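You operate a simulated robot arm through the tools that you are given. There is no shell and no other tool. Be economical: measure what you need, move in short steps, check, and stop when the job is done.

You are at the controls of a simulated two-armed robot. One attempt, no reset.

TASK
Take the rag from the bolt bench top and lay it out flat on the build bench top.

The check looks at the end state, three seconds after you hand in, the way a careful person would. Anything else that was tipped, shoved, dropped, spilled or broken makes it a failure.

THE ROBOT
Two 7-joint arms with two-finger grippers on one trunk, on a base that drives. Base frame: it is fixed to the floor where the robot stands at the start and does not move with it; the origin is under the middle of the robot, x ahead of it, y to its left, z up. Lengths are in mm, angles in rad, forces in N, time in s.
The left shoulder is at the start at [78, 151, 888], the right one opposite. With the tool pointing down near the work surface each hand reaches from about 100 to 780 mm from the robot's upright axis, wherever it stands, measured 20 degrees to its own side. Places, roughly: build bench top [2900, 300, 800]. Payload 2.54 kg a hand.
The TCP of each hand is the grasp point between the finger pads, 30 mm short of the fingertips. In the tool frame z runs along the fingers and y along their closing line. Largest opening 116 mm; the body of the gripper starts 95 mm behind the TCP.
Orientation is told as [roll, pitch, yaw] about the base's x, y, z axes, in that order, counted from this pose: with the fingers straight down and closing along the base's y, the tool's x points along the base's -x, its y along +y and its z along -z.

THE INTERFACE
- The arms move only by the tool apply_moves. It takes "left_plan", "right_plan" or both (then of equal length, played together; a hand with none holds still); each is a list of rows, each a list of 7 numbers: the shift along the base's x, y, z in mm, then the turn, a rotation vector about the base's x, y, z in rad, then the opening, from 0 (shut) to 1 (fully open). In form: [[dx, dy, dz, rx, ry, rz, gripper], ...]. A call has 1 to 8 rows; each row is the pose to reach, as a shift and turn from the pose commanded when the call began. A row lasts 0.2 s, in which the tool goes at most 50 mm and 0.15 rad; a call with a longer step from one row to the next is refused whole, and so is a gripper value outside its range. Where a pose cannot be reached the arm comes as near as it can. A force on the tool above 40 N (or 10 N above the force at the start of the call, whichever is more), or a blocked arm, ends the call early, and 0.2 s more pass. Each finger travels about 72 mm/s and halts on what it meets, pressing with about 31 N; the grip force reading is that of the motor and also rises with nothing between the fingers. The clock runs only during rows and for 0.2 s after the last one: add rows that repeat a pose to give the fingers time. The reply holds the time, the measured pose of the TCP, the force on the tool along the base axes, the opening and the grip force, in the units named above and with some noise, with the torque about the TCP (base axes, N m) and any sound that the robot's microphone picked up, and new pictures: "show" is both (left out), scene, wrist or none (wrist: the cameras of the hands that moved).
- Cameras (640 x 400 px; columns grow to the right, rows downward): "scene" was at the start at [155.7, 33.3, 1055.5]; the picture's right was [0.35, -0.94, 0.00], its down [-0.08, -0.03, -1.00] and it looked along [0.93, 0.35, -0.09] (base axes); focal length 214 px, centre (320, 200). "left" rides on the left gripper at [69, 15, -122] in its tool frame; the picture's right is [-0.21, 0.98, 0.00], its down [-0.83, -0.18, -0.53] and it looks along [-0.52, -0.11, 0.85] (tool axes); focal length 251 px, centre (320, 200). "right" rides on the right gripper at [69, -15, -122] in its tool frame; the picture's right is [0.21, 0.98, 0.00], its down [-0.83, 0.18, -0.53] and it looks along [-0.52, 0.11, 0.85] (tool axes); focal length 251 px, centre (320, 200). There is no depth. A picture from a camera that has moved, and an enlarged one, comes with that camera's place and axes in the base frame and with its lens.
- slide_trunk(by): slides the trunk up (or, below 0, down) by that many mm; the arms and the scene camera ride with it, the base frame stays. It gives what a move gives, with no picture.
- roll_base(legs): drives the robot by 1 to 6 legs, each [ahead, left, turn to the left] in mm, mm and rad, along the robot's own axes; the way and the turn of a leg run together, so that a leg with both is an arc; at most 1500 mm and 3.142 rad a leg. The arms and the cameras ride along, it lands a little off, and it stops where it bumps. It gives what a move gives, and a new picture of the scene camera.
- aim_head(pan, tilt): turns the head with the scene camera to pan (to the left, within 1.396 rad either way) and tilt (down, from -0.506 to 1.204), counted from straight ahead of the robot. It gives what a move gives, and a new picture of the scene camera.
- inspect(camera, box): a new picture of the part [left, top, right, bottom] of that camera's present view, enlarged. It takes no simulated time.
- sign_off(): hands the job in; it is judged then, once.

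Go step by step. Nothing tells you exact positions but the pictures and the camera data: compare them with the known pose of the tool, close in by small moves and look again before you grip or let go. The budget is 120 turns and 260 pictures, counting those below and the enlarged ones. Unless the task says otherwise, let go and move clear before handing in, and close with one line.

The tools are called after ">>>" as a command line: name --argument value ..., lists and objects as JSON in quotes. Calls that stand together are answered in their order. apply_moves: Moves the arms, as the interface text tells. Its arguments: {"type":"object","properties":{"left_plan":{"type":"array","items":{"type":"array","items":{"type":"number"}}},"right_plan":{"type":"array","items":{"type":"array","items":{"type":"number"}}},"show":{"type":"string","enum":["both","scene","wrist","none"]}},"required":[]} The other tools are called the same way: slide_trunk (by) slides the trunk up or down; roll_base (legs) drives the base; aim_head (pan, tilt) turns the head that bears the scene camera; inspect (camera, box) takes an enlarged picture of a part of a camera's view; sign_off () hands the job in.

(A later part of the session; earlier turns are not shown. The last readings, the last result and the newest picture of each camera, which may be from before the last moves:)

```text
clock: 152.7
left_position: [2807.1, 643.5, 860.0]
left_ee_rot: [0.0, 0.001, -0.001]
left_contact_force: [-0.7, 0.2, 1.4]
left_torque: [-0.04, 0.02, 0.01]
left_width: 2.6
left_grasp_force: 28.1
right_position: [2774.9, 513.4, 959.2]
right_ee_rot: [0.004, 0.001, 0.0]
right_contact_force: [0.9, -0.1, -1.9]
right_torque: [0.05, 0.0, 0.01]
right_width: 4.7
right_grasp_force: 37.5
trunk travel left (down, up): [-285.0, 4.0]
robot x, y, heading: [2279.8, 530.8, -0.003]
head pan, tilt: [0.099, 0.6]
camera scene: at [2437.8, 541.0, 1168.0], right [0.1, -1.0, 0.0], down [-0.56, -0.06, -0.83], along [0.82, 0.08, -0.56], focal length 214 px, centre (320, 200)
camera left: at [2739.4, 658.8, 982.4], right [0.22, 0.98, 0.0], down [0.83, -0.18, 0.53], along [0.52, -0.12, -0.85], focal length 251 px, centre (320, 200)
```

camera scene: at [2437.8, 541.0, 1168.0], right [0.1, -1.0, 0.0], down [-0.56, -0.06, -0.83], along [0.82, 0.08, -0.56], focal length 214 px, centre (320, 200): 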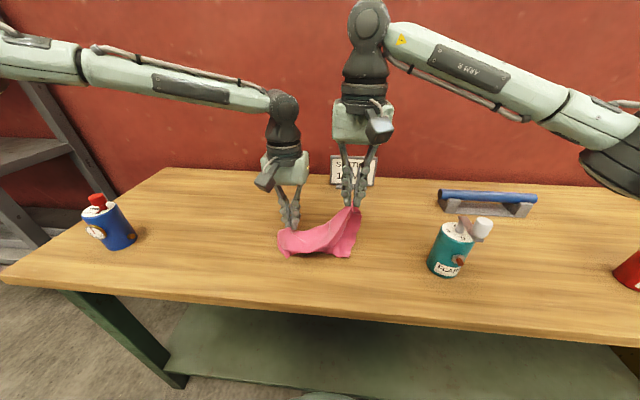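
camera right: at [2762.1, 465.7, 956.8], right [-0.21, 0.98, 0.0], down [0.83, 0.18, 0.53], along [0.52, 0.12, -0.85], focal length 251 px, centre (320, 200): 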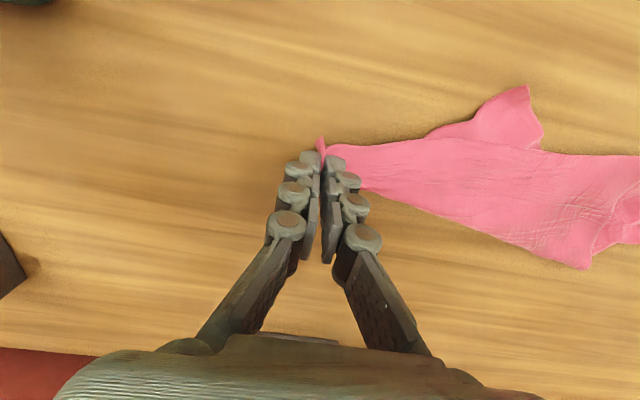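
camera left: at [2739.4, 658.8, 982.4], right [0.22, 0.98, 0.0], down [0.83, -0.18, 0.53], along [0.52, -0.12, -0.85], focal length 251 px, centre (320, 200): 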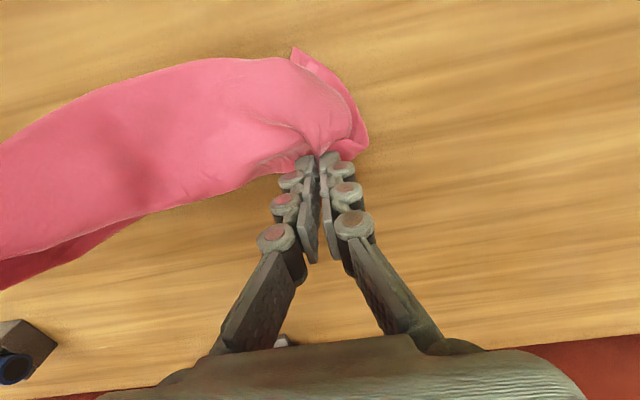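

The left holds C1. I'll raise both level and line them up, spreading a little.

>>> apply_moves --left_plan '[[-8, 4, 28, 0, 0, 0, 0], [-16, 8, 56, 0, 0, 0, 0], [-25, 12, 84, 0, 0, 0, 0], [-34, 16, 112, 0, 0, 0, 0], [-43, 22, 140, 0, 0, 0, 0], [-52, 28, 168, 0, 0, 0, 0], [-60, 34, 192, 0, 0, 0, 0], [-65, 38, 200, 0, 0, 0, 0]]' --right_plan '[[-4, 0, 10, 0, 0, 0, 0], [-8, 0, 22, 0, 0, 0, 0], [-12, 0, 36, 0, 0, 0, 0], [-16, 0, 50, 0, 0, 0, 0], [-20, 0, 64, 0, 0, 0, 0], [-25, 0, 80, 0, 0, 0, 0], [-30, 0, 94, 0, 0, 0, 0], [-33, 0, 100, 0, 0, 0, 0]]'

>>> inspect --camera "scene" --box '[210, 120, 430, 280]'

```text
clock: 154.5
left_position: [2742.2, 682.1, 1060.6]
left_ee_rot: [-0.002, -0.001, -0.001]
left_contact_force: [0.2, 0.8, -0.6]
left_torque: [-0.03, 0.03, 0.0]
left_width: 1.0
left_grasp_force: 32.5
right_position: [2740.6, 513.3, 1059.6]
right_ee_rot: [0.001, 0.0, 0.0]
right_contact_force: [-0.7, -0.7, 9.6]
right_torque: [-0.04, 0.05, -0.01]
right_width: 0.3
right_grasp_force: 26.7
trunk travel left (down, up): [-285.0, 4.0]
robot x, y, heading: [2280.9, 531.5, -0.0]
head pan, tilt: [0.099, 0.6]
camera scene: at [2437.8, 541.1, 1168.1], right [0.1, -1.0, 0.0], down [-0.56, -0.06, -0.83], along [0.82, 0.08, -0.56], focal length 214 px, centre (320, 200)
camera right: at [2673.4, 498.8, 1180.6], right [-0.21, 0.98, 0.0], down [0.83, 0.18, 0.53], along [0.52, 0.12, -0.85], focal length 251 px, centre (320, 200)
camera left: at [2673.5, 697.6, 1182.3], right [0.21, 0.98, 0.0], down [0.83, -0.18, 0.53], along [0.52, -0.12, -0.85], focal length 251 px, centre (320, 200)
```

scene: 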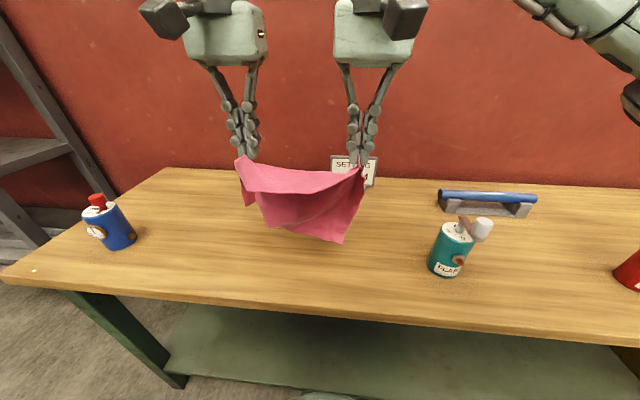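
right: 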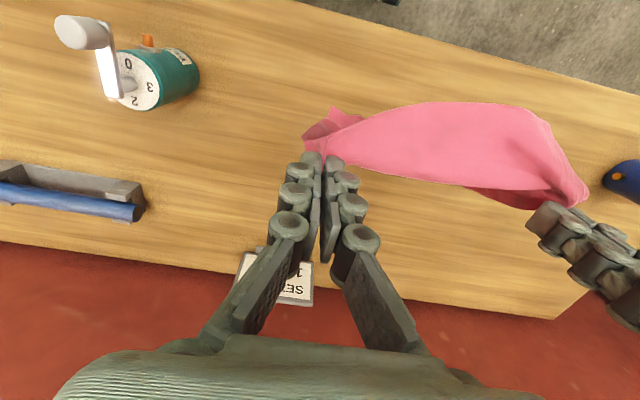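
left: 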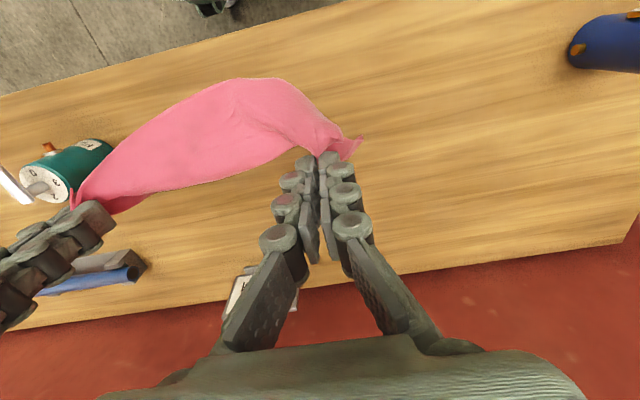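

```text
2.50 times, centred on (320, 200) of scene
camera zoom: at [2437.8, 541.1, 1168.1], right [0.1, -1.0, 0.0], down [-0.56, -0.06, -0.83], along [0.82, 0.08, -0.56], focal length 536 px, centre (320, 200)
```

zoom: 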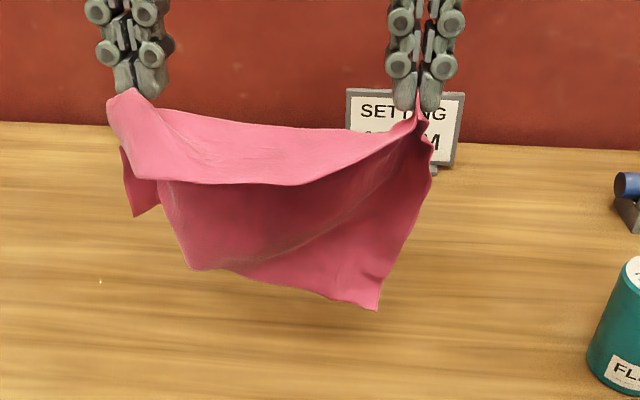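

This looks right: C0 and C1 are held, C3 hangs bottom-right, and the hem folds over in front. I'll spread the hands until taut.

>>> apply_moves --left_plan '[[0, 6, 0, 0, 0, 0, 0], [0, 12, 0, 0, 0, 0, 0], [0, 18, 0, 0, 0, 0, 0], [0, 23, 0, 0, 0, 0, 0], [0, 27, 0, 0, 0, 0, 0], [0, 30, 0, 0, 0, 0, 0], [0, 33, 0, 0, 0, 0, 0]]' --show "scene"

>>> inspect --camera "scene" --box '[210, 120, 430, 280]'

```text
clock: 156.1
left_position: [2742.1, 715.3, 1061.3]
left_ee_rot: [-0.002, -0.001, 0.0]
left_contact_force: [1.2, -3.8, 1.8]
left_torque: [-0.25, 0.01, 0.1]
left_width: 0.2
left_grasp_force: 31.2
right_position: [2741.9, 512.3, 1057.2]
right_ee_rot: [0.004, -0.001, 0.0]
right_contact_force: [0.1, 5.1, 3.0]
right_torque: [0.16, 0.06, -0.03]
right_width: 1.9
right_grasp_force: 32.0
trunk travel left (down, up): [-285.0, 4.0]
robot x, y, heading: [2279.7, 526.6, 0.001]
head pan, tilt: [0.099, 0.6]
camera scene: at [2437.9, 541.1, 1168.1], right [0.1, -1.0, 0.0], down [-0.56, -0.06, -0.83], along [0.82, 0.08, -0.56], focal length 214 px, centre (320, 200)
```

scene: 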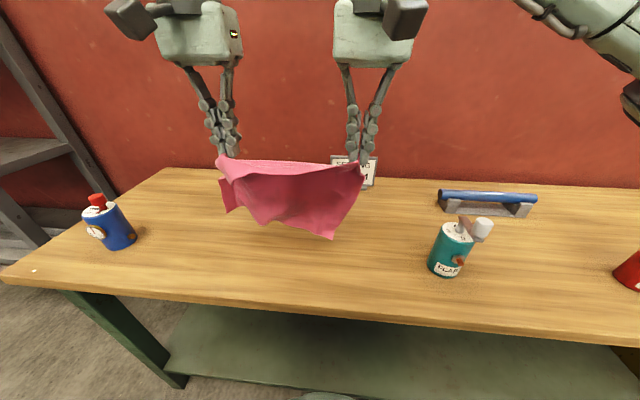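

```text
2.50 times, centred on (320, 200) of scene
camera zoom: at [2437.9, 541.1, 1168.1], right [0.1, -1.0, 0.0], down [-0.56, -0.06, -0.83], along [0.82, 0.08, -0.56], focal length 536 px, centre (320, 200)
```

zoom: 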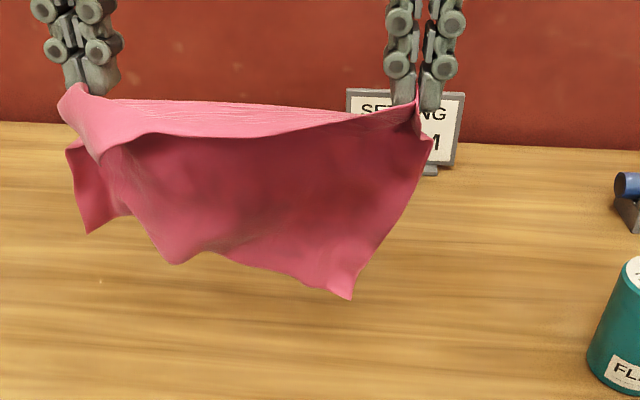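

The hands are taut at 203 mm. The main sheet hangs on the far side and the hem flap on my side, so laying with the hands moving back toward me should open both. I'll move forward and down to the start height.

>>> apply_moves --left_plan '[[15, 1, -5, 0, 0, 0, 0], [35, 2, -12, 0, 0, 0, 0], [55, 3, -20, 0, 0, 0, 0], [75, 4, -28, 0, 0, 0, 0], [95, 5, -36, 0, 0, 0, 0], [112, 5, -44, 0, 0, 0, 0], [125, 5, -50, 0, 0, 0, 0], [125, 5, -50, 0, 0, 0, 0]]' --right_plan '[[15, 0, -5, 0, 0, 0, 0], [35, 0, -12, 0, 0, 0, 0], [55, 0, -20, 0, 0, 0, 0], [75, 0, -28, 0, 0, 0, 0], [95, 0, -36, 0, 0, 0, 0], [112, 0, -44, 0, 0, 0, 0], [125, 0, -50, 0, 0, 0, 0], [125, 0, -50, 0, 0, 0, 0]]' --show "scene"

>>> inspect --camera "scene" --box '[210, 120, 400, 260]'

```text
clock: 157.9
left_position: [2869.0, 721.4, 1009.9]
left_ee_rot: [-0.001, -0.003, 0.0]
left_contact_force: [0.0, -1.1, -1.0]
left_torque: [-0.03, -0.01, 0.03]
left_width: 2.5
left_grasp_force: 34.6
right_position: [2867.8, 513.2, 1008.3]
right_ee_rot: [0.002, -0.001, -0.001]
right_contact_force: [-0.7, 0.1, 2.2]
right_torque: [0.12, -0.01, 0.01]
right_width: 1.1
right_grasp_force: 31.5
trunk travel left (down, up): [-285.0, 4.0]
robot x, y, heading: [2279.9, 530.4, 0.004]
head pan, tilt: [0.099, 0.6]
camera scene: at [2437.6, 541.1, 1168.2], right [0.1, -1.0, 0.0], down [-0.56, -0.06, -0.83], along [0.82, 0.08, -0.56], focal length 214 px, centre (320, 200)
```

scene: 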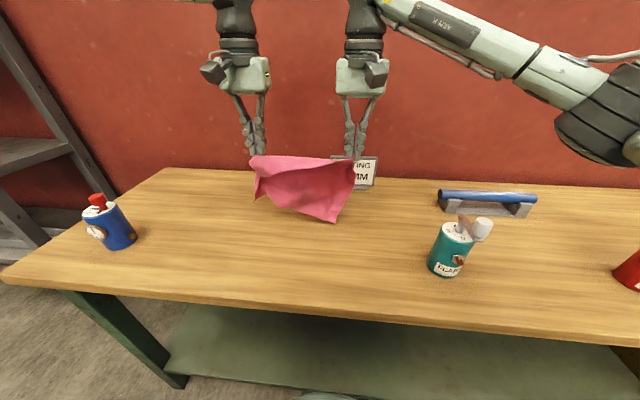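

```text
2.86 times, centred on (305, 190) of scene
camera zoom: at [2437.6, 541.1, 1168.2], right [0.1, -1.0, 0.0], down [-0.56, -0.06, -0.83], along [0.82, 0.08, -0.56], focal length 613 px, centre (363, 229)
```

zoom: 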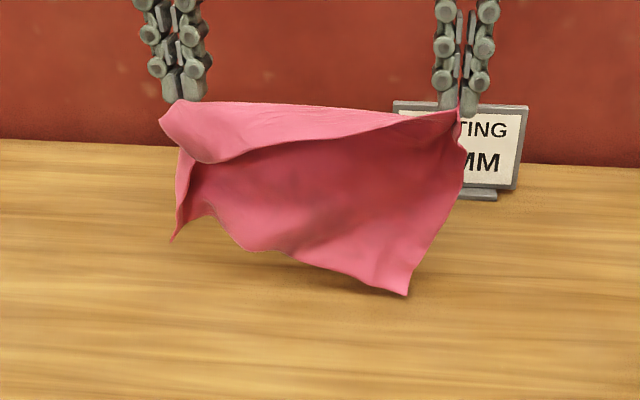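

Good, the tip is about to touch. I'll begin the lay, back and down.

>>> apply_moves --left_plan '[[-12, 0, -10, 0, 0, 0, 0], [-25, 0, -22, 0, 0, 0, 0], [-38, 0, -34, 0, 0, 0, 0], [-51, 0, -47, 0, 0, 0, 0], [-64, 0, -60, 0, 0, 0, 0], [-77, 0, -73, 0, 0, 0, 0], [-90, 0, -86, 0, 0, 0, 0], [-102, 0, -99, 0, 0, 0, 0]]' --right_plan '[[-12, 0, -10, 0, 0, 0, 0], [-25, 0, -22, 0, 0, 0, 0], [-38, 0, -34, 0, 0, 0, 0], [-51, 0, -47, 0, 0, 0, 0], [-64, 0, -60, 0, 0, 0, 0], [-77, 0, -73, 0, 0, 0, 0], [-90, 0, -86, 0, 0, 0, 0], [-102, 0, -99, 0, 0, 0, 0]]'

>>> inspect --camera "scene" --box '[210, 140, 400, 280]'

```text
clock: 159.7
left_position: [2766.6, 719.7, 911.0]
left_ee_rot: [-0.002, 0.001, 0.0]
left_contact_force: [-0.6, -0.3, -1.5]
left_torque: [0.02, 0.06, 0.04]
left_width: 2.4
left_grasp_force: 34.9
right_position: [2765.4, 512.5, 908.3]
right_ee_rot: [0.004, 0.0, -0.002]
right_contact_force: [-0.2, -1.5, -0.1]
right_torque: [-0.4, 0.04, -0.02]
right_width: 1.1
right_grasp_force: 26.0
trunk travel left (down, up): [-285.0, 4.0]
robot x, y, heading: [2284.6, 532.1, 0.004]
head pan, tilt: [0.099, 0.6]
camera scene: at [2437.9, 541.0, 1168.1], right [0.1, -1.0, 0.0], down [-0.56, -0.06, -0.83], along [0.82, 0.08, -0.56], focal length 214 px, centre (320, 200)
camera right: at [2697.0, 498.8, 1030.0], right [-0.21, 0.98, 0.0], down [0.83, 0.18, 0.53], along [0.52, 0.12, -0.85], focal length 251 px, centre (320, 200)
camera left: at [2697.5, 735.1, 1034.0], right [0.21, 0.98, 0.0], down [0.83, -0.18, 0.53], along [0.52, -0.12, -0.84], focal length 251 px, centre (320, 200)
```

scene: 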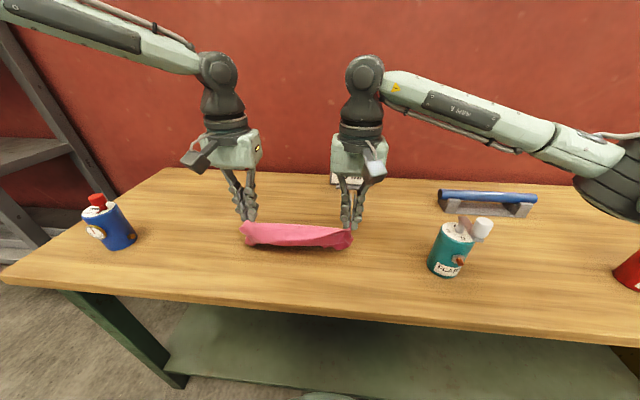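
right: 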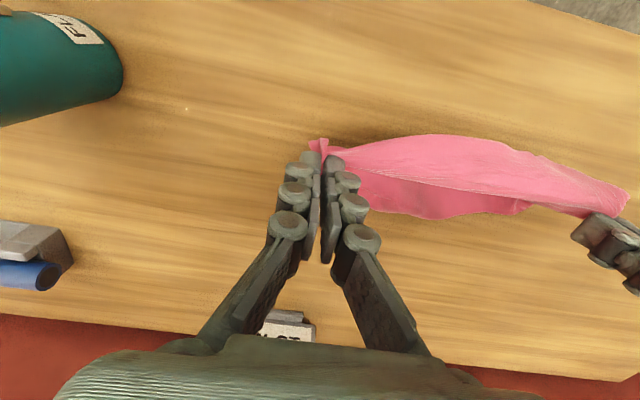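
left: 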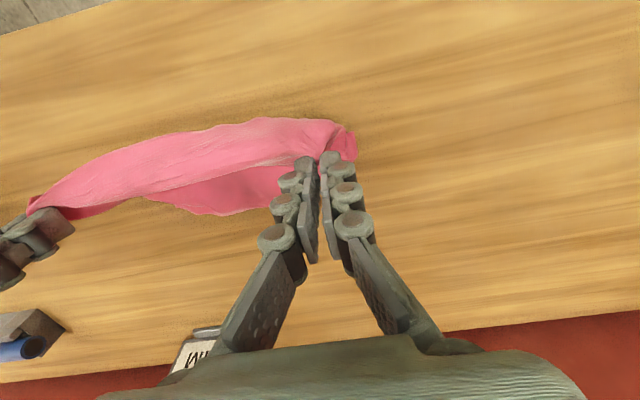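

```text
2.86 times, centred on (305, 210) of scene
camera zoom: at [2437.9, 541.0, 1168.1], right [0.1, -1.0, 0.0], down [-0.56, -0.06, -0.83], along [0.82, 0.08, -0.56], focal length 613 px, centre (363, 171)
```

zoom: 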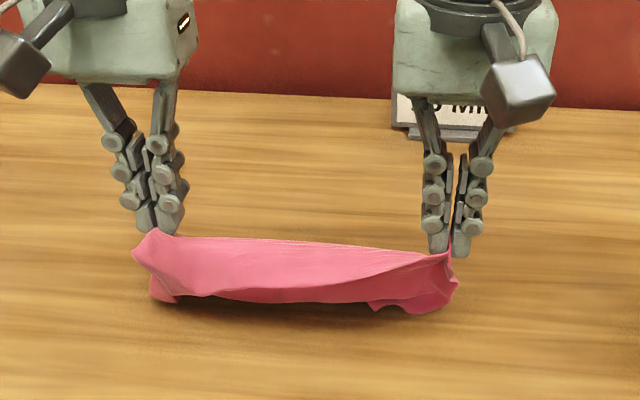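

The sheet is going the right way. I'll continue back and down.

>>> apply_moves --left_plan '[[-11, 0, -12, 0, 0, 0, 0], [-22, 0, -24, 0, 0, 0, 0], [-33, 0, -36, 0, 0, 0, 0], [-44, 0, -48, 0, 0, 0, 0], [-55, 0, -60, 0, 0, 0, 0], [-64, 0, -68, 0, 0, 0, 0], [-71, 0, -72, 0, 0, 0, 0]]' --right_plan '[[-11, 0, -12, 0, 0, 0, 0], [-22, 0, -24, 0, 0, 0, 0], [-33, 0, -36, 0, 0, 0, 0], [-44, 0, -48, 0, 0, 0, 0], [-55, 0, -60, 0, 0, 0, 0], [-64, 0, -68, 0, 0, 0, 0], [-71, 0, -71, 0, 0, 0, 0]]'

>>> inspect --camera "scene" --box '[210, 160, 400, 300]'

```text
clock: 161.3
left_position: [2693.8, 719.5, 839.0]
left_ee_rot: [-0.001, -0.002, -0.001]
left_contact_force: [0.7, -1.9, -1.0]
left_torque: [-0.04, -0.04, 0.01]
left_width: 2.1
left_grasp_force: 30.4
right_position: [2692.1, 513.8, 838.0]
right_ee_rot: [0.004, 0.0, -0.001]
right_contact_force: [-0.1, 1.7, -0.5]
right_torque: [0.05, -0.01, 0.0]
right_width: 3.5
right_grasp_force: 27.7
trunk travel left (down, up): [-285.0, 4.0]
robot x, y, heading: [2281.7, 532.0, -0.0]
head pan, tilt: [0.099, 0.6]
camera scene: at [2437.8, 541.0, 1168.1], right [0.1, -1.0, 0.0], down [-0.56, -0.06, -0.83], along [0.82, 0.08, -0.56], focal length 214 px, centre (320, 200)
camera right: at [2624.2, 499.1, 959.4], right [-0.21, 0.98, 0.0], down [0.83, 0.18, 0.53], along [0.52, 0.12, -0.85], focal length 251 px, centre (320, 200)
camera left: at [2625.7, 735.4, 960.9], right [0.21, 0.98, 0.0], down [0.83, -0.18, 0.54], along [0.52, -0.12, -0.84], focal length 251 px, centre (320, 200)
```

scene: 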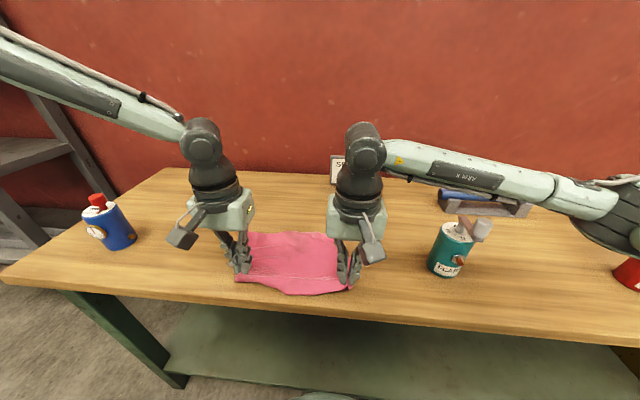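
right: 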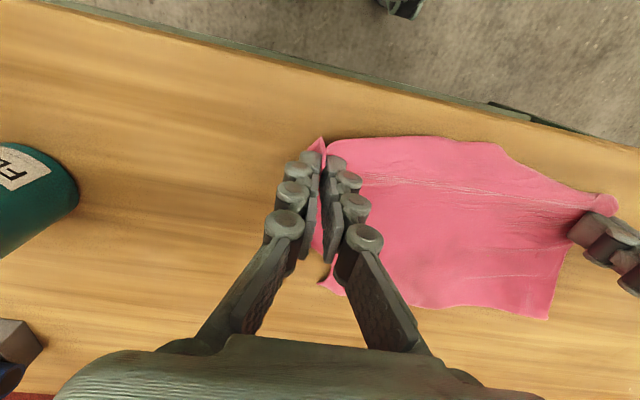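
left: 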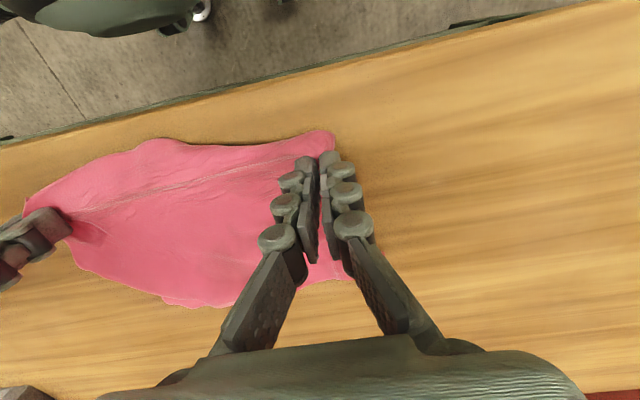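

```text
2.86 times, centred on (305, 230) of scene
camera zoom: at [2437.8, 541.0, 1168.1], right [0.1, -1.0, 0.0], down [-0.56, -0.06, -0.83], along [0.82, 0.08, -0.56], focal length 613 px, centre (363, 114)
```

zoom: 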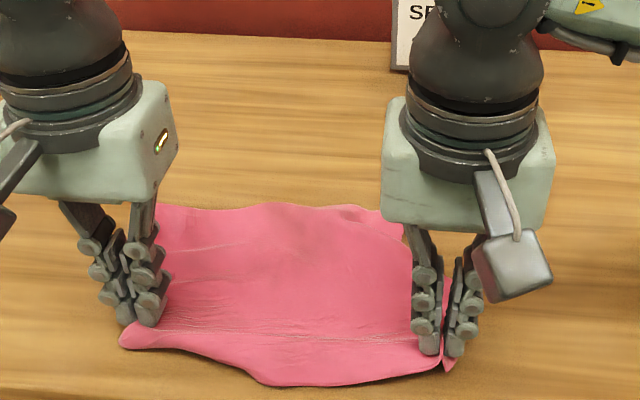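

Excellent: the sheet is flat forward and the hem flap is flat toward me. I'll lower the last bit, release and lift off.

>>> apply_moves --left_plan '[[0, 2, -3, 0, 0, 0, 0], [0, 4, -6, 0, 0, 0, 0], [0, 4, -6, 0, 0, 0, 0.1], [0, 4, -6, 0, 0, 0, 0.2], [0, 4, -6, 0, 0, 0, 0.3], [0, 4, -6, 0, 0, 0, 0.4], [0, 4, -6, 0, 0, 0, 0.4]]' --right_plan '[[0, -1, -3, 0, 0, 0, 0], [0, -2, -5, 0, 0, 0, 0], [0, -2, -5, 0, 0, 0, 0.1], [0, -2, -5, 0, 0, 0, 0.2], [0, -2, -5, 0, 0, 0, 0.3], [0, -2, -5, 0, 0, 0, 0.4], [0, -2, -5, 0, 0, 0, 0.4]]' --show "none"

>>> apply_moves --left_plan '[[0, 0, 15, 0, 0, 0, 0.4], [0, 0, 45, 0, 0, 0, 0.4], [0, 0, 85, 0, 0, 0, 0.4], [0, 30, 120, 0, 0, 0, 0.4], [0, 60, 150, 0, 0, 0, 0.4], [0, 90, 165, 0, 0, 0, 0.4]]' --right_plan '[[0, 0, 15, 0, 0, 0, 0.4], [0, 0, 45, 0, 0, 0, 0.4], [0, 0, 85, 0, 0, 0, 0.4], [0, 0, 125, 0, 0, 0, 0.4], [0, -25, 155, 0, 0, 0, 0.4], [0, -50, 175, 0, 0, 0, 0.4]]'

>>> inspect --camera "scene" --box '[210, 200, 380, 320]'

```text
clock: 162.9
left_position: [2695.8, 723.4, 833.8]
left_ee_rot: [-0.002, -0.001, 0.0]
left_contact_force: [0.0, 1.0, 1.2]
left_torque: [-0.03, 0.01, -0.02]
left_width: 46.5
left_grasp_force: 0.1
right_position: [2693.5, 512.0, 832.8]
right_ee_rot: [0.004, 0.002, -0.001]
right_contact_force: [0.0, 0.1, 0.0]
right_torque: [0.01, 0.0, -0.06]
right_width: 46.3
right_grasp_force: 0.0
trunk travel left (down, up): [-285.0, 4.0]
robot x, y, heading: [2282.6, 532.3, 0.001]
head pan, tilt: [0.099, 0.6]
```

```text
clock: 164.3
left_position: [2694.8, 812.9, 999.5]
left_ee_rot: [-0.001, 0.0, -0.002]
left_contact_force: [-0.4, -0.3, 0.0]
left_torque: [0.01, -0.02, 0.03]
left_width: 46.4
left_grasp_force: 0.1
right_position: [2693.1, 461.6, 1007.1]
right_ee_rot: [0.001, 0.0, -0.001]
right_contact_force: [0.3, -0.9, -0.4]
right_torque: [-0.01, -0.04, 0.03]
right_width: 46.5
right_grasp_force: 0.1
trunk travel left (down, up): [-285.0, 4.0]
robot x, y, heading: [2281.0, 533.4, -0.0]
head pan, tilt: [0.099, 0.6]
camera scene: at [2437.5, 541.1, 1168.1], right [0.1, -1.0, 0.0], down [-0.56, -0.06, -0.83], along [0.82, 0.08, -0.56], focal length 214 px, centre (320, 200)
camera right: at [2625.1, 448.4, 1129.1], right [-0.21, 0.98, 0.0], down [0.83, 0.18, 0.53], along [0.52, 0.12, -0.85], focal length 251 px, centre (320, 200)
camera left: at [2626.6, 828.6, 1121.0], right [0.22, 0.98, 0.0], down [0.83, -0.18, 0.53], along [0.52, -0.12, -0.85], focal length 251 px, centre (320, 200)
```

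scene: 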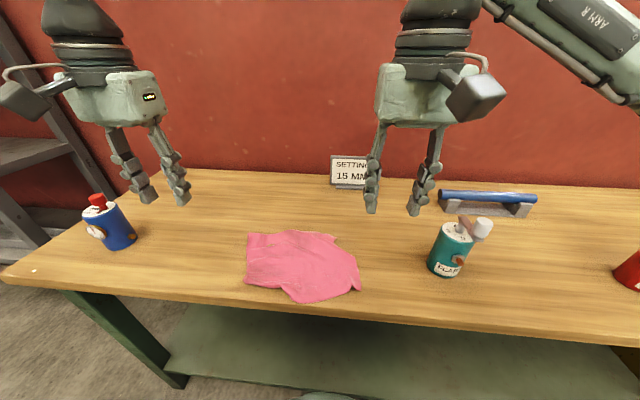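
right: 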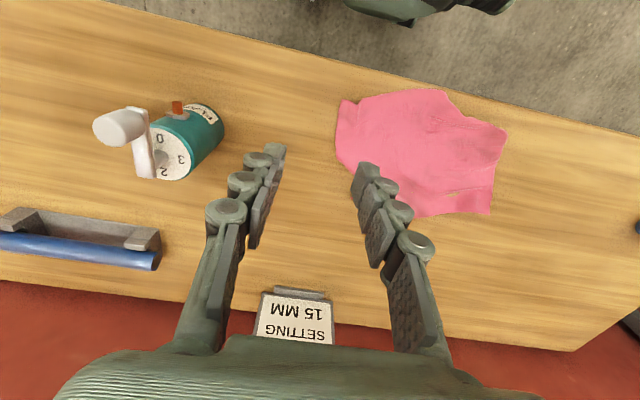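
left: 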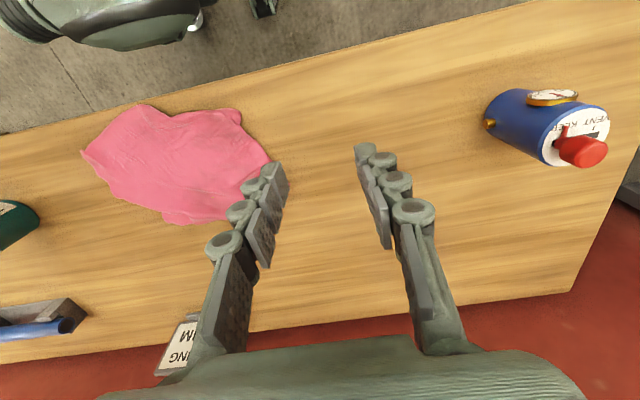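

```text
3.33 times, centred on (295, 260) of scene
camera zoom: at [2437.5, 541.1, 1168.1], right [0.1, -1.0, 0.0], down [-0.56, -0.06, -0.83], along [0.82, 0.08, -0.56], focal length 715 px, centre (403, 0)
```

zoom: 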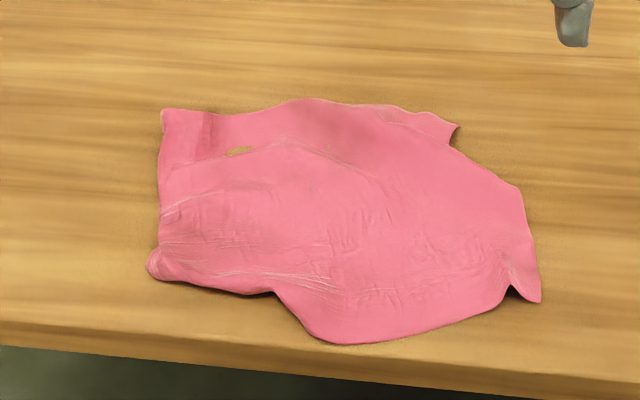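

This lay covers roughly 70%: the near-left strip and the far-right corner are tucked under. I'll fix them locally. The right hand will press as an anchor while the left pinches the near-left fold edge, lifts it and rolls the flap out toward me.

>>> apply_moves --left_plan '[[0, -18, -10, 0, 0, 0, 0.3], [0, -36, -25, 0, 0, 0, 0.3], [-2, -54, -42, 0, 0, 0, 0.3], [-4, -72, -62, 0, 0, 0, 0.3], [-6, -90, -85, 0, 0, 0, 0.3], [-7, -108, -110, 0, 0, 0, 0.3], [-7, -120, -134, 0, 0, 0, 0.3], [-7, -123, -140, 0, 0, 0, 0.3]]' --right_plan '[[5, 14, -20, 0, 0, 0, 0.2], [10, 28, -40, 0, 0, 0, 0.1], [15, 42, -62, 0, 0, 0, 0], [20, 56, -84, 0, 0, 0, 0], [25, 70, -108, 0, 0, 0, 0], [30, 84, -132, 0, 0, 0, 0], [32, 95, -155, 0, 0, 0, 0], [32, 98, -168, 0, 0, 0, 0]]' --show "none"

>>> inspect --camera "left" --box '[60, 60, 460, 310]'

```text
clock: 166.1
left_position: [2688.2, 690.0, 858.0]
left_ee_rot: [0.0, 0.001, 0.0]
left_contact_force: [0.4, 0.1, -0.4]
left_torque: [-0.01, 0.03, 0.0]
left_width: 34.6
left_grasp_force: 0.0
right_position: [2725.9, 558.9, 840.5]
right_ee_rot: [0.003, 0.0, 0.0]
right_contact_force: [-0.1, 0.7, -0.1]
right_torque: [-0.01, 0.02, -0.01]
right_width: 0.0
right_grasp_force: 29.0
trunk travel left (down, up): [-285.0, 4.0]
robot x, y, heading: [2279.3, 530.7, -0.001]
head pan, tilt: [0.099, 0.6]
```

```text
1.60 times, centred on (260, 185) of left
camera zoom: at [2620.8, 706.5, 979.0], right [0.21, 0.98, 0.0], down [0.83, -0.18, 0.53], along [0.52, -0.12, -0.84], focal length 402 px, centre (416, 224)
```

zoom: 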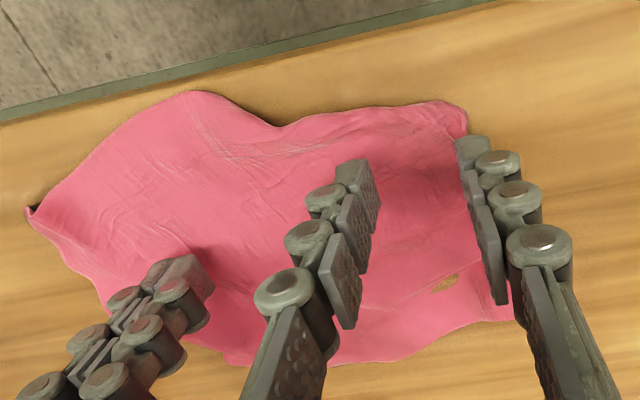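

The fold edge lies at x≈2667–2675. I'll shift 10 mm toward it and press both hands down.

>>> apply_moves --left_plan '[[-10, -4, -10, 0, 0, 0, 0.3], [-10, -4, -20, 0, 0, 0, 0.3], [-10, -4, -25, 0, 0, 0, 0.3], [-10, -4, -27.5, 0, 0, 0, 0.3], [-10, -4, -29, 0, 0, 0, 0.3], [-10, -4, -30, 0, 0, 0, 0.3], [-10, -4, -30, 0, 0, 0, 0.3]]' --right_plan '[[0, 0, -3, 0, 0, 0, 0], [0, 0, -6, 0, 0, 0, 0], [0, 0, -8, 0, 0, 0, 0], [0, 0, -9.5, 0, 0, 0, 0], [0, 0, -11, 0, 0, 0, 0], [0, 0, -12, 0, 0, 0, 0], [0, 0, -12, 0, 0, 0, 0]]' --show "none"

```text
clock: 167.7
left_position: [2677.6, 685.6, 829.4]
left_ee_rot: [-0.001, -0.004, 0.0]
left_contact_force: [1.6, -4.7, 24.8]
left_torque: [-0.59, -0.07, 0.01]
left_width: 38.2
left_grasp_force: 4.8
right_position: [2725.1, 558.2, 829.2]
right_ee_rot: [0.003, -0.002, 0.0]
right_contact_force: [0.2, 0.7, -0.3]
right_torque: [-0.02, 0.01, -0.04]
right_width: 0.0
right_grasp_force: 28.7
trunk travel left (down, up): [-285.0, 4.0]
robot x, y, heading: [2285.8, 529.9, 0.001]
head pan, tilt: [0.099, 0.6]
```

The right needs a few more mm for contact. I'll close the left and press the right.

>>> apply_moves --left_plan '[[0, 0, 0, 0, 0, 0, 0.2], [0, 0, 0, 0, 0, 0, 0.1], [0, 0, 0, 0, 0, 0, 0], [0, 0, 0, 0, 0, 0, 0], [0, 0, 0, 0, 0, 0, 0], [0, 0, 0, 0, 0, 0, 0]]' --right_plan '[[0, 0, -1, 0, 0, 0, 0], [0, 0, -2, 0, 0, 0, 0], [0, 0, -3, 0, 0, 0, 0], [0, 0, -3.5, 0, 0, 0, 0], [0, 0, -4, 0, 0, 0, 0], [0, 0, -4, 0, 0, 0, 0]]' --show "none"

```text
clock: 168.2
left_position: [2678.4, 687.1, 830.2]
left_ee_rot: [0.0, -0.008, 0.0]
left_contact_force: [-2.2, 0.4, 18.0]
left_torque: [0.01, -0.02, 0.05]
left_width: 12.1
left_grasp_force: 0.1
right_position: [2724.7, 559.4, 828.9]
right_ee_rot: [0.003, -0.003, 0.0]
right_contact_force: [-0.6, -0.7, 3.4]
right_torque: [-0.01, 0.01, 0.02]
right_width: 0.0
right_grasp_force: 29.2
trunk travel left (down, up): [-285.0, 4.0]
robot x, y, heading: [2278.9, 533.2, -0.002]
head pan, tilt: [0.099, 0.6]
stopped in row 2 (left hand): the force on the tool passed its limit at 42 N (the readings are from after the stop); the commanded pose is now the measured one
```

It stopped early on force with the left half closed. I'll ease up slightly and finish closing.

>>> apply_moves --left_plan '[[0, 0, 0.5, 0, 0, 0, 0], [0, 0, 0.5, 0, 0, 0, 0], [0, 0, 0.5, 0, 0, 0, 0], [0, 0, 0.5, 0, 0, 0, 0], [0, 0, 15, 0, 0, 0, 0], [0, 0, 35, 0, 0, 0, 0]]' --right_plan '[[0, 0, -0.7, 0, 0, 0, 0], [0, 0, -1.4, 0, 0, 0, 0], [0, 0, -1.4, 0, 0, 0, 0], [0, 0, -1.4, 0, 0, 0, 0], [0, 0, -1.4, 0, 0, 0, 0], [0, 0, -1.4, 0, 0, 0, 0]]' --show "scene"

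>>> inspect --camera "scene" --box '[210, 190, 380, 310]'

```text
clock: 169.6
left_position: [2676.1, 688.5, 865.6]
left_ee_rot: [0.004, -0.003, 0.001]
left_contact_force: [0.6, -0.3, -0.3]
left_torque: [0.0, -0.03, -0.04]
left_width: 0.3
left_grasp_force: 30.1
right_position: [2725.1, 560.0, 828.0]
right_ee_rot: [0.004, -0.004, 0.0]
right_contact_force: [-3.4, -4.9, 29.3]
right_torque: [-0.16, 0.13, 0.03]
right_width: 0.2
right_grasp_force: 29.0
trunk travel left (down, up): [-285.0, 4.0]
robot x, y, heading: [2276.6, 528.2, 0.001]
head pan, tilt: [0.099, 0.6]
camera scene: at [2435.9, 540.8, 1168.5], right [0.1, -0.99, 0.0], down [-0.56, -0.06, -0.83], along [0.82, 0.08, -0.56], focal length 214 px, centre (320, 200)
```

scene: 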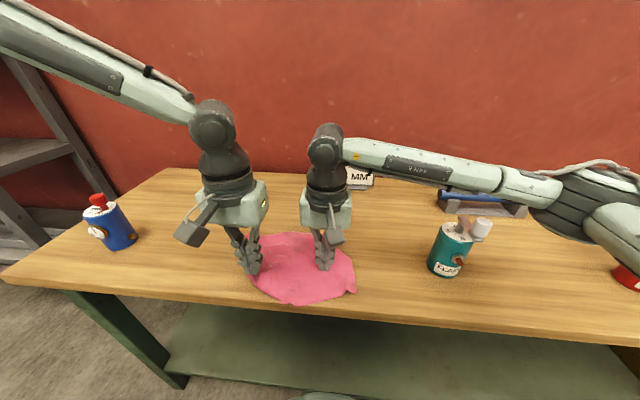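

```text
3.33 times, centred on (295, 250) of scene
camera zoom: at [2435.9, 540.8, 1168.5], right [0.1, -0.99, 0.0], down [-0.56, -0.06, -0.83], along [0.82, 0.08, -0.56], focal length 715 px, centre (403, 33)
```

zoom: 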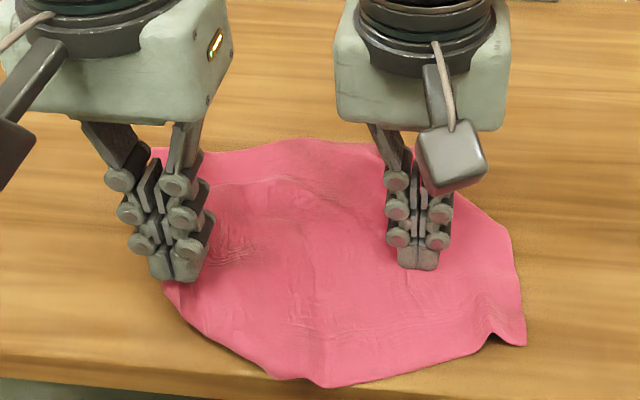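

The left came up empty, but the anchor holds and the near edge has opened some. I'll raise the left and look from its camera.

>>> apply_moves --left_plan '[[0, 10, 20, 0, 0, 0, 0.1], [0, 25, 40, 0, 0, 0, 0.2], [0, 45, 60, 0, 0, 0, 0.3]]' --show "wrist"

```text
clock: 170.4
left_position: [2676.9, 733.5, 927.1]
left_ee_rot: [0.002, -0.005, 0.0]
left_contact_force: [0.5, 0.3, -0.7]
left_torque: [0.0, 0.04, -0.02]
left_width: 34.7
left_grasp_force: 0.1
right_position: [2725.6, 560.7, 827.9]
right_ee_rot: [0.005, -0.004, 0.0]
right_contact_force: [-1.5, -4.5, 33.3]
right_torque: [-0.16, 0.15, 0.04]
right_width: 0.0
right_grasp_force: 28.2
trunk travel left (down, up): [-285.0, 4.0]
robot x, y, heading: [2281.4, 536.9, 0.0]
head pan, tilt: [0.099, 0.6]
camera left: at [2607.5, 748.6, 1047.8], right [0.21, 0.98, 0.0], down [0.82, -0.18, 0.54], along [0.53, -0.11, -0.84], focal length 251 px, centre (320, 200)
```

left: 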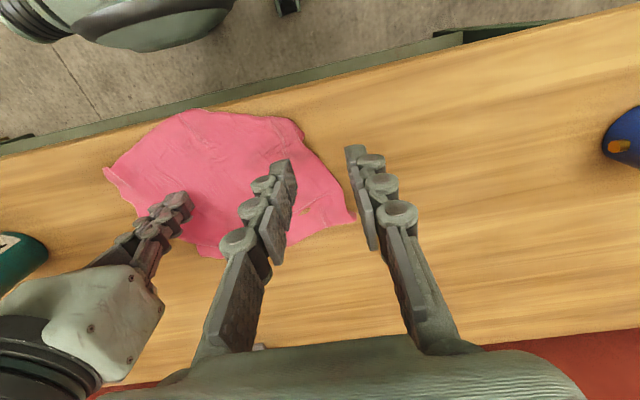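

The near hem now looks fully out from C0 (2675,493) to C1 (2670,711). With the right still anchoring, I'll pinch the left just inside C1.

>>> apply_moves --left_plan '[[0, -18, -20, 0, 0, 0, 0.3], [2, -36, -42, 0, 0, 0, 0.3], [3, -49, -64, 0, 0, 0, 0.3], [3, -49, -80, 0, 0, 0, 0.3], [3, -49, -90, 0, 0, 0, 0.3], [3, -49, -94, 0, 0, 0, 0.3], [3, -49, -96, 0, 0, 0, 0.3], [3, -49, -97.5, 0, 0, 0, 0.3]]' --show "wrist"

```text
clock: 172.2
left_position: [2684.1, 681.3, 830.0]
left_ee_rot: [-0.003, -0.016, 0.0]
left_contact_force: [0.5, 0.8, 21.0]
left_torque: [0.1, -0.06, 0.01]
left_width: 10.0
left_grasp_force: 9.6
right_position: [2724.5, 560.3, 828.1]
right_ee_rot: [0.007, -0.006, 0.0]
right_contact_force: [-3.1, -1.2, 13.9]
right_torque: [-0.11, 0.14, 0.01]
right_width: 0.0
right_grasp_force: 28.3
trunk travel left (down, up): [-285.0, 4.0]
robot x, y, heading: [2281.3, 535.1, 0.001]
head pan, tilt: [0.099, 0.6]
stopped in row 8 (left hand): the force on the tool passed its limit at 42 N (the readings are from after the stop); the commanded pose is now the measured one
camera left: at [2613.3, 697.1, 951.4], right [0.21, 0.98, 0.0], down [0.82, -0.18, 0.55], along [0.53, -0.12, -0.84], focal length 251 px, centre (320, 200)
```

left: 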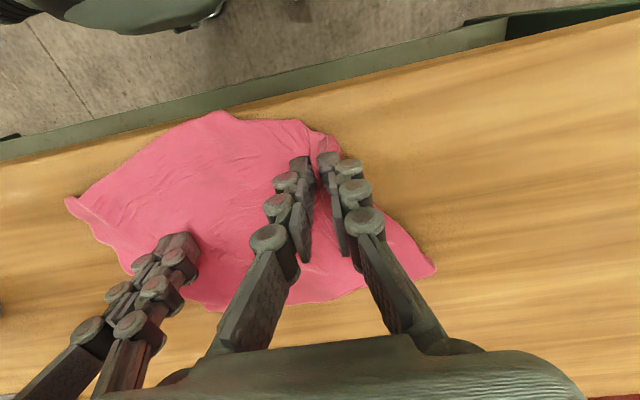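

The fingers have already drawn the cloth in at 10 mm width. I'll close gently, easing up a touch.

>>> apply_moves --left_plan '[[0, 0, 0.3, 0, 0, 0, 0.03], [0, 0, 0.3, 0, 0, 0, 0], [0, 0, 0.3, 0, 0, 0, 0], [0, 0, 0.3, 0, 0, 0, 0], [0, 0, 15, 0, 0, 0, 0], [0, 0, 30, 0, 0, 0, 0]]' --show "wrist"

```text
clock: 173.6
left_position: [2681.9, 681.0, 858.0]
left_ee_rot: [-0.001, -0.009, 0.001]
left_contact_force: [0.7, 0.8, 0.0]
left_torque: [0.04, 0.02, 0.0]
left_width: 3.8
left_grasp_force: 27.5
right_position: [2725.7, 561.0, 827.7]
right_ee_rot: [0.006, -0.004, 0.001]
right_contact_force: [-4.6, -3.3, 33.4]
right_torque: [-0.13, 0.2, 0.02]
right_width: 0.0
right_grasp_force: 28.2
trunk travel left (down, up): [-285.0, 4.0]
robot x, y, heading: [2280.5, 531.7, 0.003]
head pan, tilt: [0.099, 0.6]
camera left: at [2612.2, 697.5, 979.7], right [0.21, 0.98, 0.0], down [0.82, -0.18, 0.54], along [0.53, -0.12, -0.84], focal length 251 px, centre (320, 200)
```

left: 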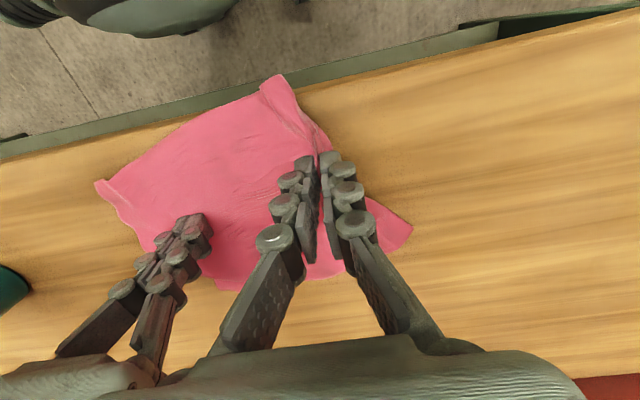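

The left holds, and C1's flap has now popped out fully: the hem runs straight from C0 to C1. I'll set it down stretched slightly outward, release and look.

>>> apply_moves --left_plan '[[3, 4, -6, 0, 0, 0, 0], [6, 8, -14, 0, 0, 0, 0], [8, 12, -22, 0, 0, 0, 0], [8, 12, -25, 0, 0, 0, 0], [8, 12, -25, 0, 0, 0, 0.15], [8, 12, -25, 0, 0, 0, 0.3], [8, 12, 5, 0, 0, 0, 0.3], [8, 30, 45, 0, 0, 0, 0.3]]' --show "none"

>>> apply_moves --left_plan '[[0, 40, 40, 0, 0, 0, 0.3], [0, 80, 60, 0, 0, 0, 0.3]]' --right_plan '[[0, 0, 25, 0, 0, 0, 0], [0, -10, 70, 0, 0, 0, 0.1], [0, -45, 100, 0, 0, 0, 0.2], [0, -85, 120, 0, 0, 0, 0.3]]' --show "none"

>>> inspect --camera "scene" --box '[210, 190, 400, 320]'

```text
clock: 175.4
left_position: [2690.5, 712.6, 905.5]
left_ee_rot: [-0.001, -0.01, 0.0]
left_contact_force: [0.8, 1.1, 0.1]
left_torque: [-0.01, 0.01, 0.01]
left_width: 34.6
left_grasp_force: 0.1
right_position: [2726.2, 560.0, 828.1]
right_ee_rot: [0.007, -0.006, -0.001]
right_contact_force: [-3.1, -2.9, 35.5]
right_torque: [-0.12, 0.21, -0.01]
right_width: 0.0
right_grasp_force: 28.8
trunk travel left (down, up): [-285.0, 4.0]
robot x, y, heading: [2278.4, 532.0, -0.005]
head pan, tilt: [0.099, 0.6]
```

```text
refused: give rows for one hand, or as many for the one as for the other
```

```text
3.08 times, centred on (305, 255) of scene
camera zoom: at [2435.5, 541.2, 1168.5], right [0.1, -0.99, 0.0], down [-0.56, -0.06, -0.83], along [0.82, 0.08, -0.56], focal length 660 px, centre (366, 31)
```

zoom: 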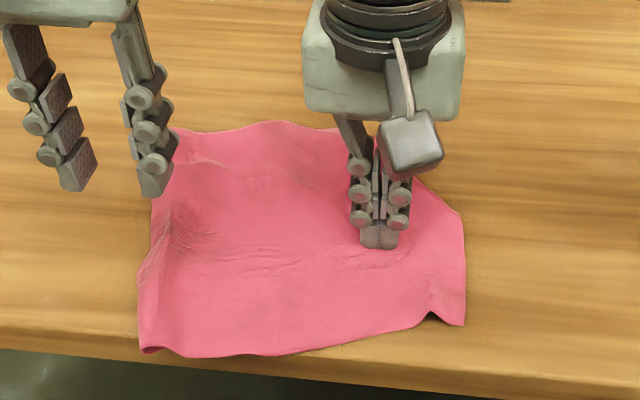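

Much better: the near-left corner is fully out. I'll lift the right hand clear and view the far-right corner.

>>> apply_moves --left_plan '[[0, 20, 20, 0, 0, 0, 0.3], [0, 50, 40, 0, 0, 0, 0.3], [0, 80, 60, 0, 0, 0, 0.3], [0, 90, 70, 0, 0, 0, 0.3]]' --right_plan '[[0, 0, 25, 0, 0, 0, 0], [0, -10, 65, 0, 0, 0, 0.1], [0, -45, 95, 0, 0, 0, 0.2], [0, -85, 115, 0, 0, 0, 0.3]]' --show "none"

>>> inspect --camera "scene" --box '[210, 190, 400, 320]'

>>> inspect --camera "right" --box '[280, 40, 640, 280]'

```text
clock: 176.4
left_position: [2688.3, 802.4, 973.5]
left_ee_rot: [0.001, -0.009, 0.0]
left_contact_force: [0.2, -0.3, 0.6]
left_torque: [0.0, -0.01, -0.02]
left_width: 34.7
left_grasp_force: 0.1
right_position: [2723.7, 472.9, 938.5]
right_ee_rot: [0.004, 0.0, 0.001]
right_contact_force: [-0.5, 0.1, -0.4]
right_torque: [0.03, 0.0, -0.02]
right_width: 34.9
right_grasp_force: 0.2
trunk travel left (down, up): [-285.0, 4.0]
robot x, y, heading: [2281.3, 529.7, 0.001]
head pan, tilt: [0.099, 0.6]
```

```text
3.08 times, centred on (305, 255) of scene
camera zoom: at [2437.8, 540.9, 1168.1], right [0.1, -0.99, 0.0], down [-0.56, -0.06, -0.83], along [0.82, 0.08, -0.56], focal length 660 px, centre (366, 31)
```

zoom: 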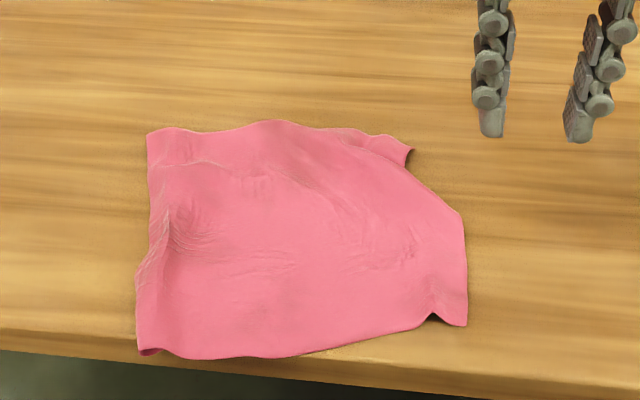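

```text
1.67 times, centred on (460, 160) of right
camera zoom: at [2655.9, 459.2, 1060.3], right [-0.21, 0.98, 0.0], down [0.83, 0.18, 0.53], along [0.52, 0.12, -0.85], focal length 419 px, centre (87, 267)
```

zoom: 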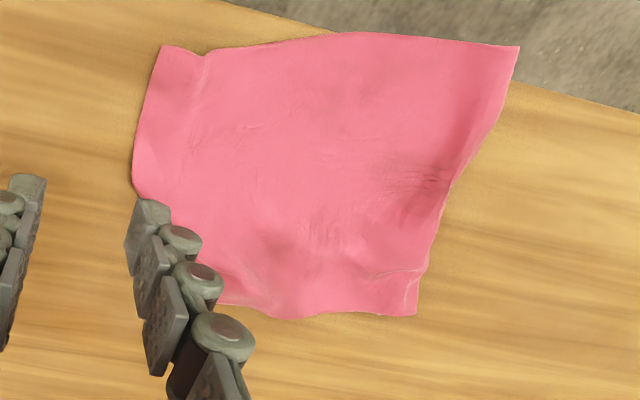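

Only the far-right corner C3 is still tucked, along a line from (2828,595) to (2756,505). The same trick applies: the left anchors near (2725,690) and the right pinches just inside the fold.

>>> apply_moves --left_plan '[[5, -15, -15, 0, 0, 0, 0.2], [10, -30, -32, 0, 0, 0, 0.1], [15, -46, -50, 0, 0, 0, 0], [20, -62, -68, 0, 0, 0, 0], [26, -78, -88, 0, 0, 0, 0], [32, -94, -108, 0, 0, 0, 0], [37, -108, -128, 0, 0, 0, 0], [37, -112, -140, 0, 0, 0, 0]]' --right_plan '[[10, 14, -10, 0, 0, 0, 0.3], [20, 28, -20, 0, 0, 0, 0.3], [30, 42, -32, 0, 0, 0, 0.3], [40, 56, -46, 0, 0, 0, 0.3], [50, 70, -62, 0, 0, 0, 0.3], [59, 83, -78, 0, 0, 0, 0.3], [59, 83, -92, 0, 0, 0, 0.3], [59, 83, -98, 0, 0, 0, 0.3]]' --show "none"

>>> apply_moves --left_plan '[[0, 0, -2, 0, 0, 0, 0], [0, 0, -4, 0, 0, 0, 0], [0, 0, -5, 0, 0, 0, 0], [0, 0, -6, 0, 0, 0, 0], [0, 0, -6.5, 0, 0, 0, 0], [0, 0, -7, 0, 0, 0, 0]]' --right_plan '[[0, 0, -4, 0, 0, 0, 0.3], [0, 0, -7, 0, 0, 0, 0.3], [0, 0, -9, 0, 0, 0, 0.3], [0, 0, -9.7, 0, 0, 0, 0.3], [0, 0, -10.3, 0, 0, 0, 0.3], [0, 0, -10.8, 0, 0, 0, 0.3]]' --show "none"

>>> inspect --camera "right" --box '[200, 40, 600, 290]'

```text
clock: 178.2
left_position: [2728.3, 691.4, 833.3]
left_ee_rot: [-0.003, -0.009, 0.003]
left_contact_force: [0.5, 0.2, -0.1]
left_torque: [-0.01, -0.02, -0.01]
left_width: 0.1
left_grasp_force: 28.7
right_position: [2784.9, 558.5, 842.9]
right_ee_rot: [0.003, -0.001, 0.0]
right_contact_force: [0.5, 0.0, -0.6]
right_torque: [0.0, -0.03, -0.01]
right_width: 34.7
right_grasp_force: 0.1
trunk travel left (down, up): [-285.0, 4.0]
robot x, y, heading: [2280.4, 531.3, 0.0]
head pan, tilt: [0.099, 0.6]
```

```text
clock: 179.6
left_position: [2727.3, 690.8, 828.3]
left_ee_rot: [-0.002, -0.015, 0.002]
left_contact_force: [-1.8, 9.2, 33.0]
left_torque: [0.46, 0.13, -0.01]
left_width: 0.0
left_grasp_force: 28.4
right_position: [2783.7, 558.1, 833.6]
right_ee_rot: [0.003, -0.001, 0.0]
right_contact_force: [0.2, -0.2, 0.2]
right_torque: [0.03, -0.01, -0.01]
right_width: 34.9
right_grasp_force: 0.1
trunk travel left (down, up): [-285.0, 4.0]
robot x, y, heading: [2282.2, 532.2, 0.002]
head pan, tilt: [0.099, 0.6]
```

```text
1.60 times, centred on (400, 165) of right
camera zoom: at [2715.3, 544.1, 954.6], right [-0.21, 0.98, 0.0], down [0.82, 0.18, 0.54], along [0.52, 0.12, -0.84], focal length 402 px, centre (192, 256)
```

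zoom: 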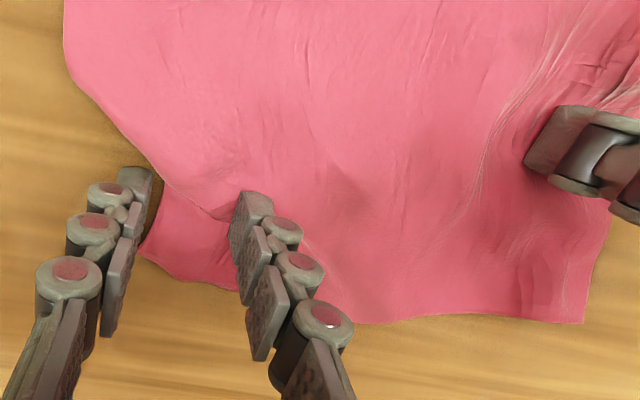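

C3's tip actually peeks out at about (2813,542), so it's only a shallow pleat. I'll pinch that exposed tip directly and pull it outward.

>>> apply_moves --right_plan '[[0, 0, 12, 0, 0, 0, 0.27], [14, 1, 12, 0, 0, 0, 0.24], [28, 2, 10, 0, 0, 0, 0.24], [28, 2, 3, 0, 0, 0, 0.24], [28, 2, -1, 0, 0, 0, 0.24], [28, 2, -2.5, 0, 0, 0, 0.24], [28, 2, -3.5, 0, 0, 0, 0.24], [28, 2, -4, 0, 0, 0, 0.24]]' --show "wrist"

```text
clock: 180.4
left_position: [2729.3, 691.0, 828.9]
left_ee_rot: [-0.002, -0.017, 0.002]
left_contact_force: [-3.1, 2.2, 20.2]
left_torque: [0.15, 0.2, 0.02]
left_width: 0.0
left_grasp_force: 28.9
right_position: [2812.6, 560.2, 841.5]
right_ee_rot: [0.003, -0.003, -0.002]
right_contact_force: [0.1, -0.1, 0.0]
right_torque: [-0.04, -0.02, -0.01]
right_width: 27.9
right_grasp_force: 0.0
trunk travel left (down, up): [-285.0, 4.0]
robot x, y, heading: [2279.7, 531.4, -0.001]
head pan, tilt: [0.099, 0.6]
stopped in row 4 (left hand): the force on the tool passed its limit at 45 N (the readings are from after the stop); the commanded pose is now the measured one
camera right: at [2744.0, 546.0, 963.1], right [-0.21, 0.98, 0.0], down [0.82, 0.18, 0.54], along [0.52, 0.12, -0.84], focal length 251 px, centre (320, 200)
```

right: 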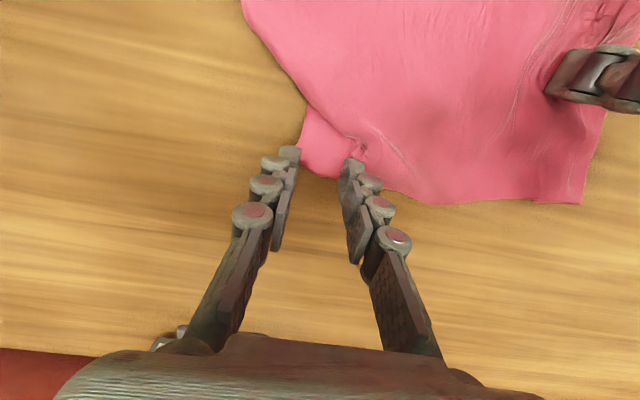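

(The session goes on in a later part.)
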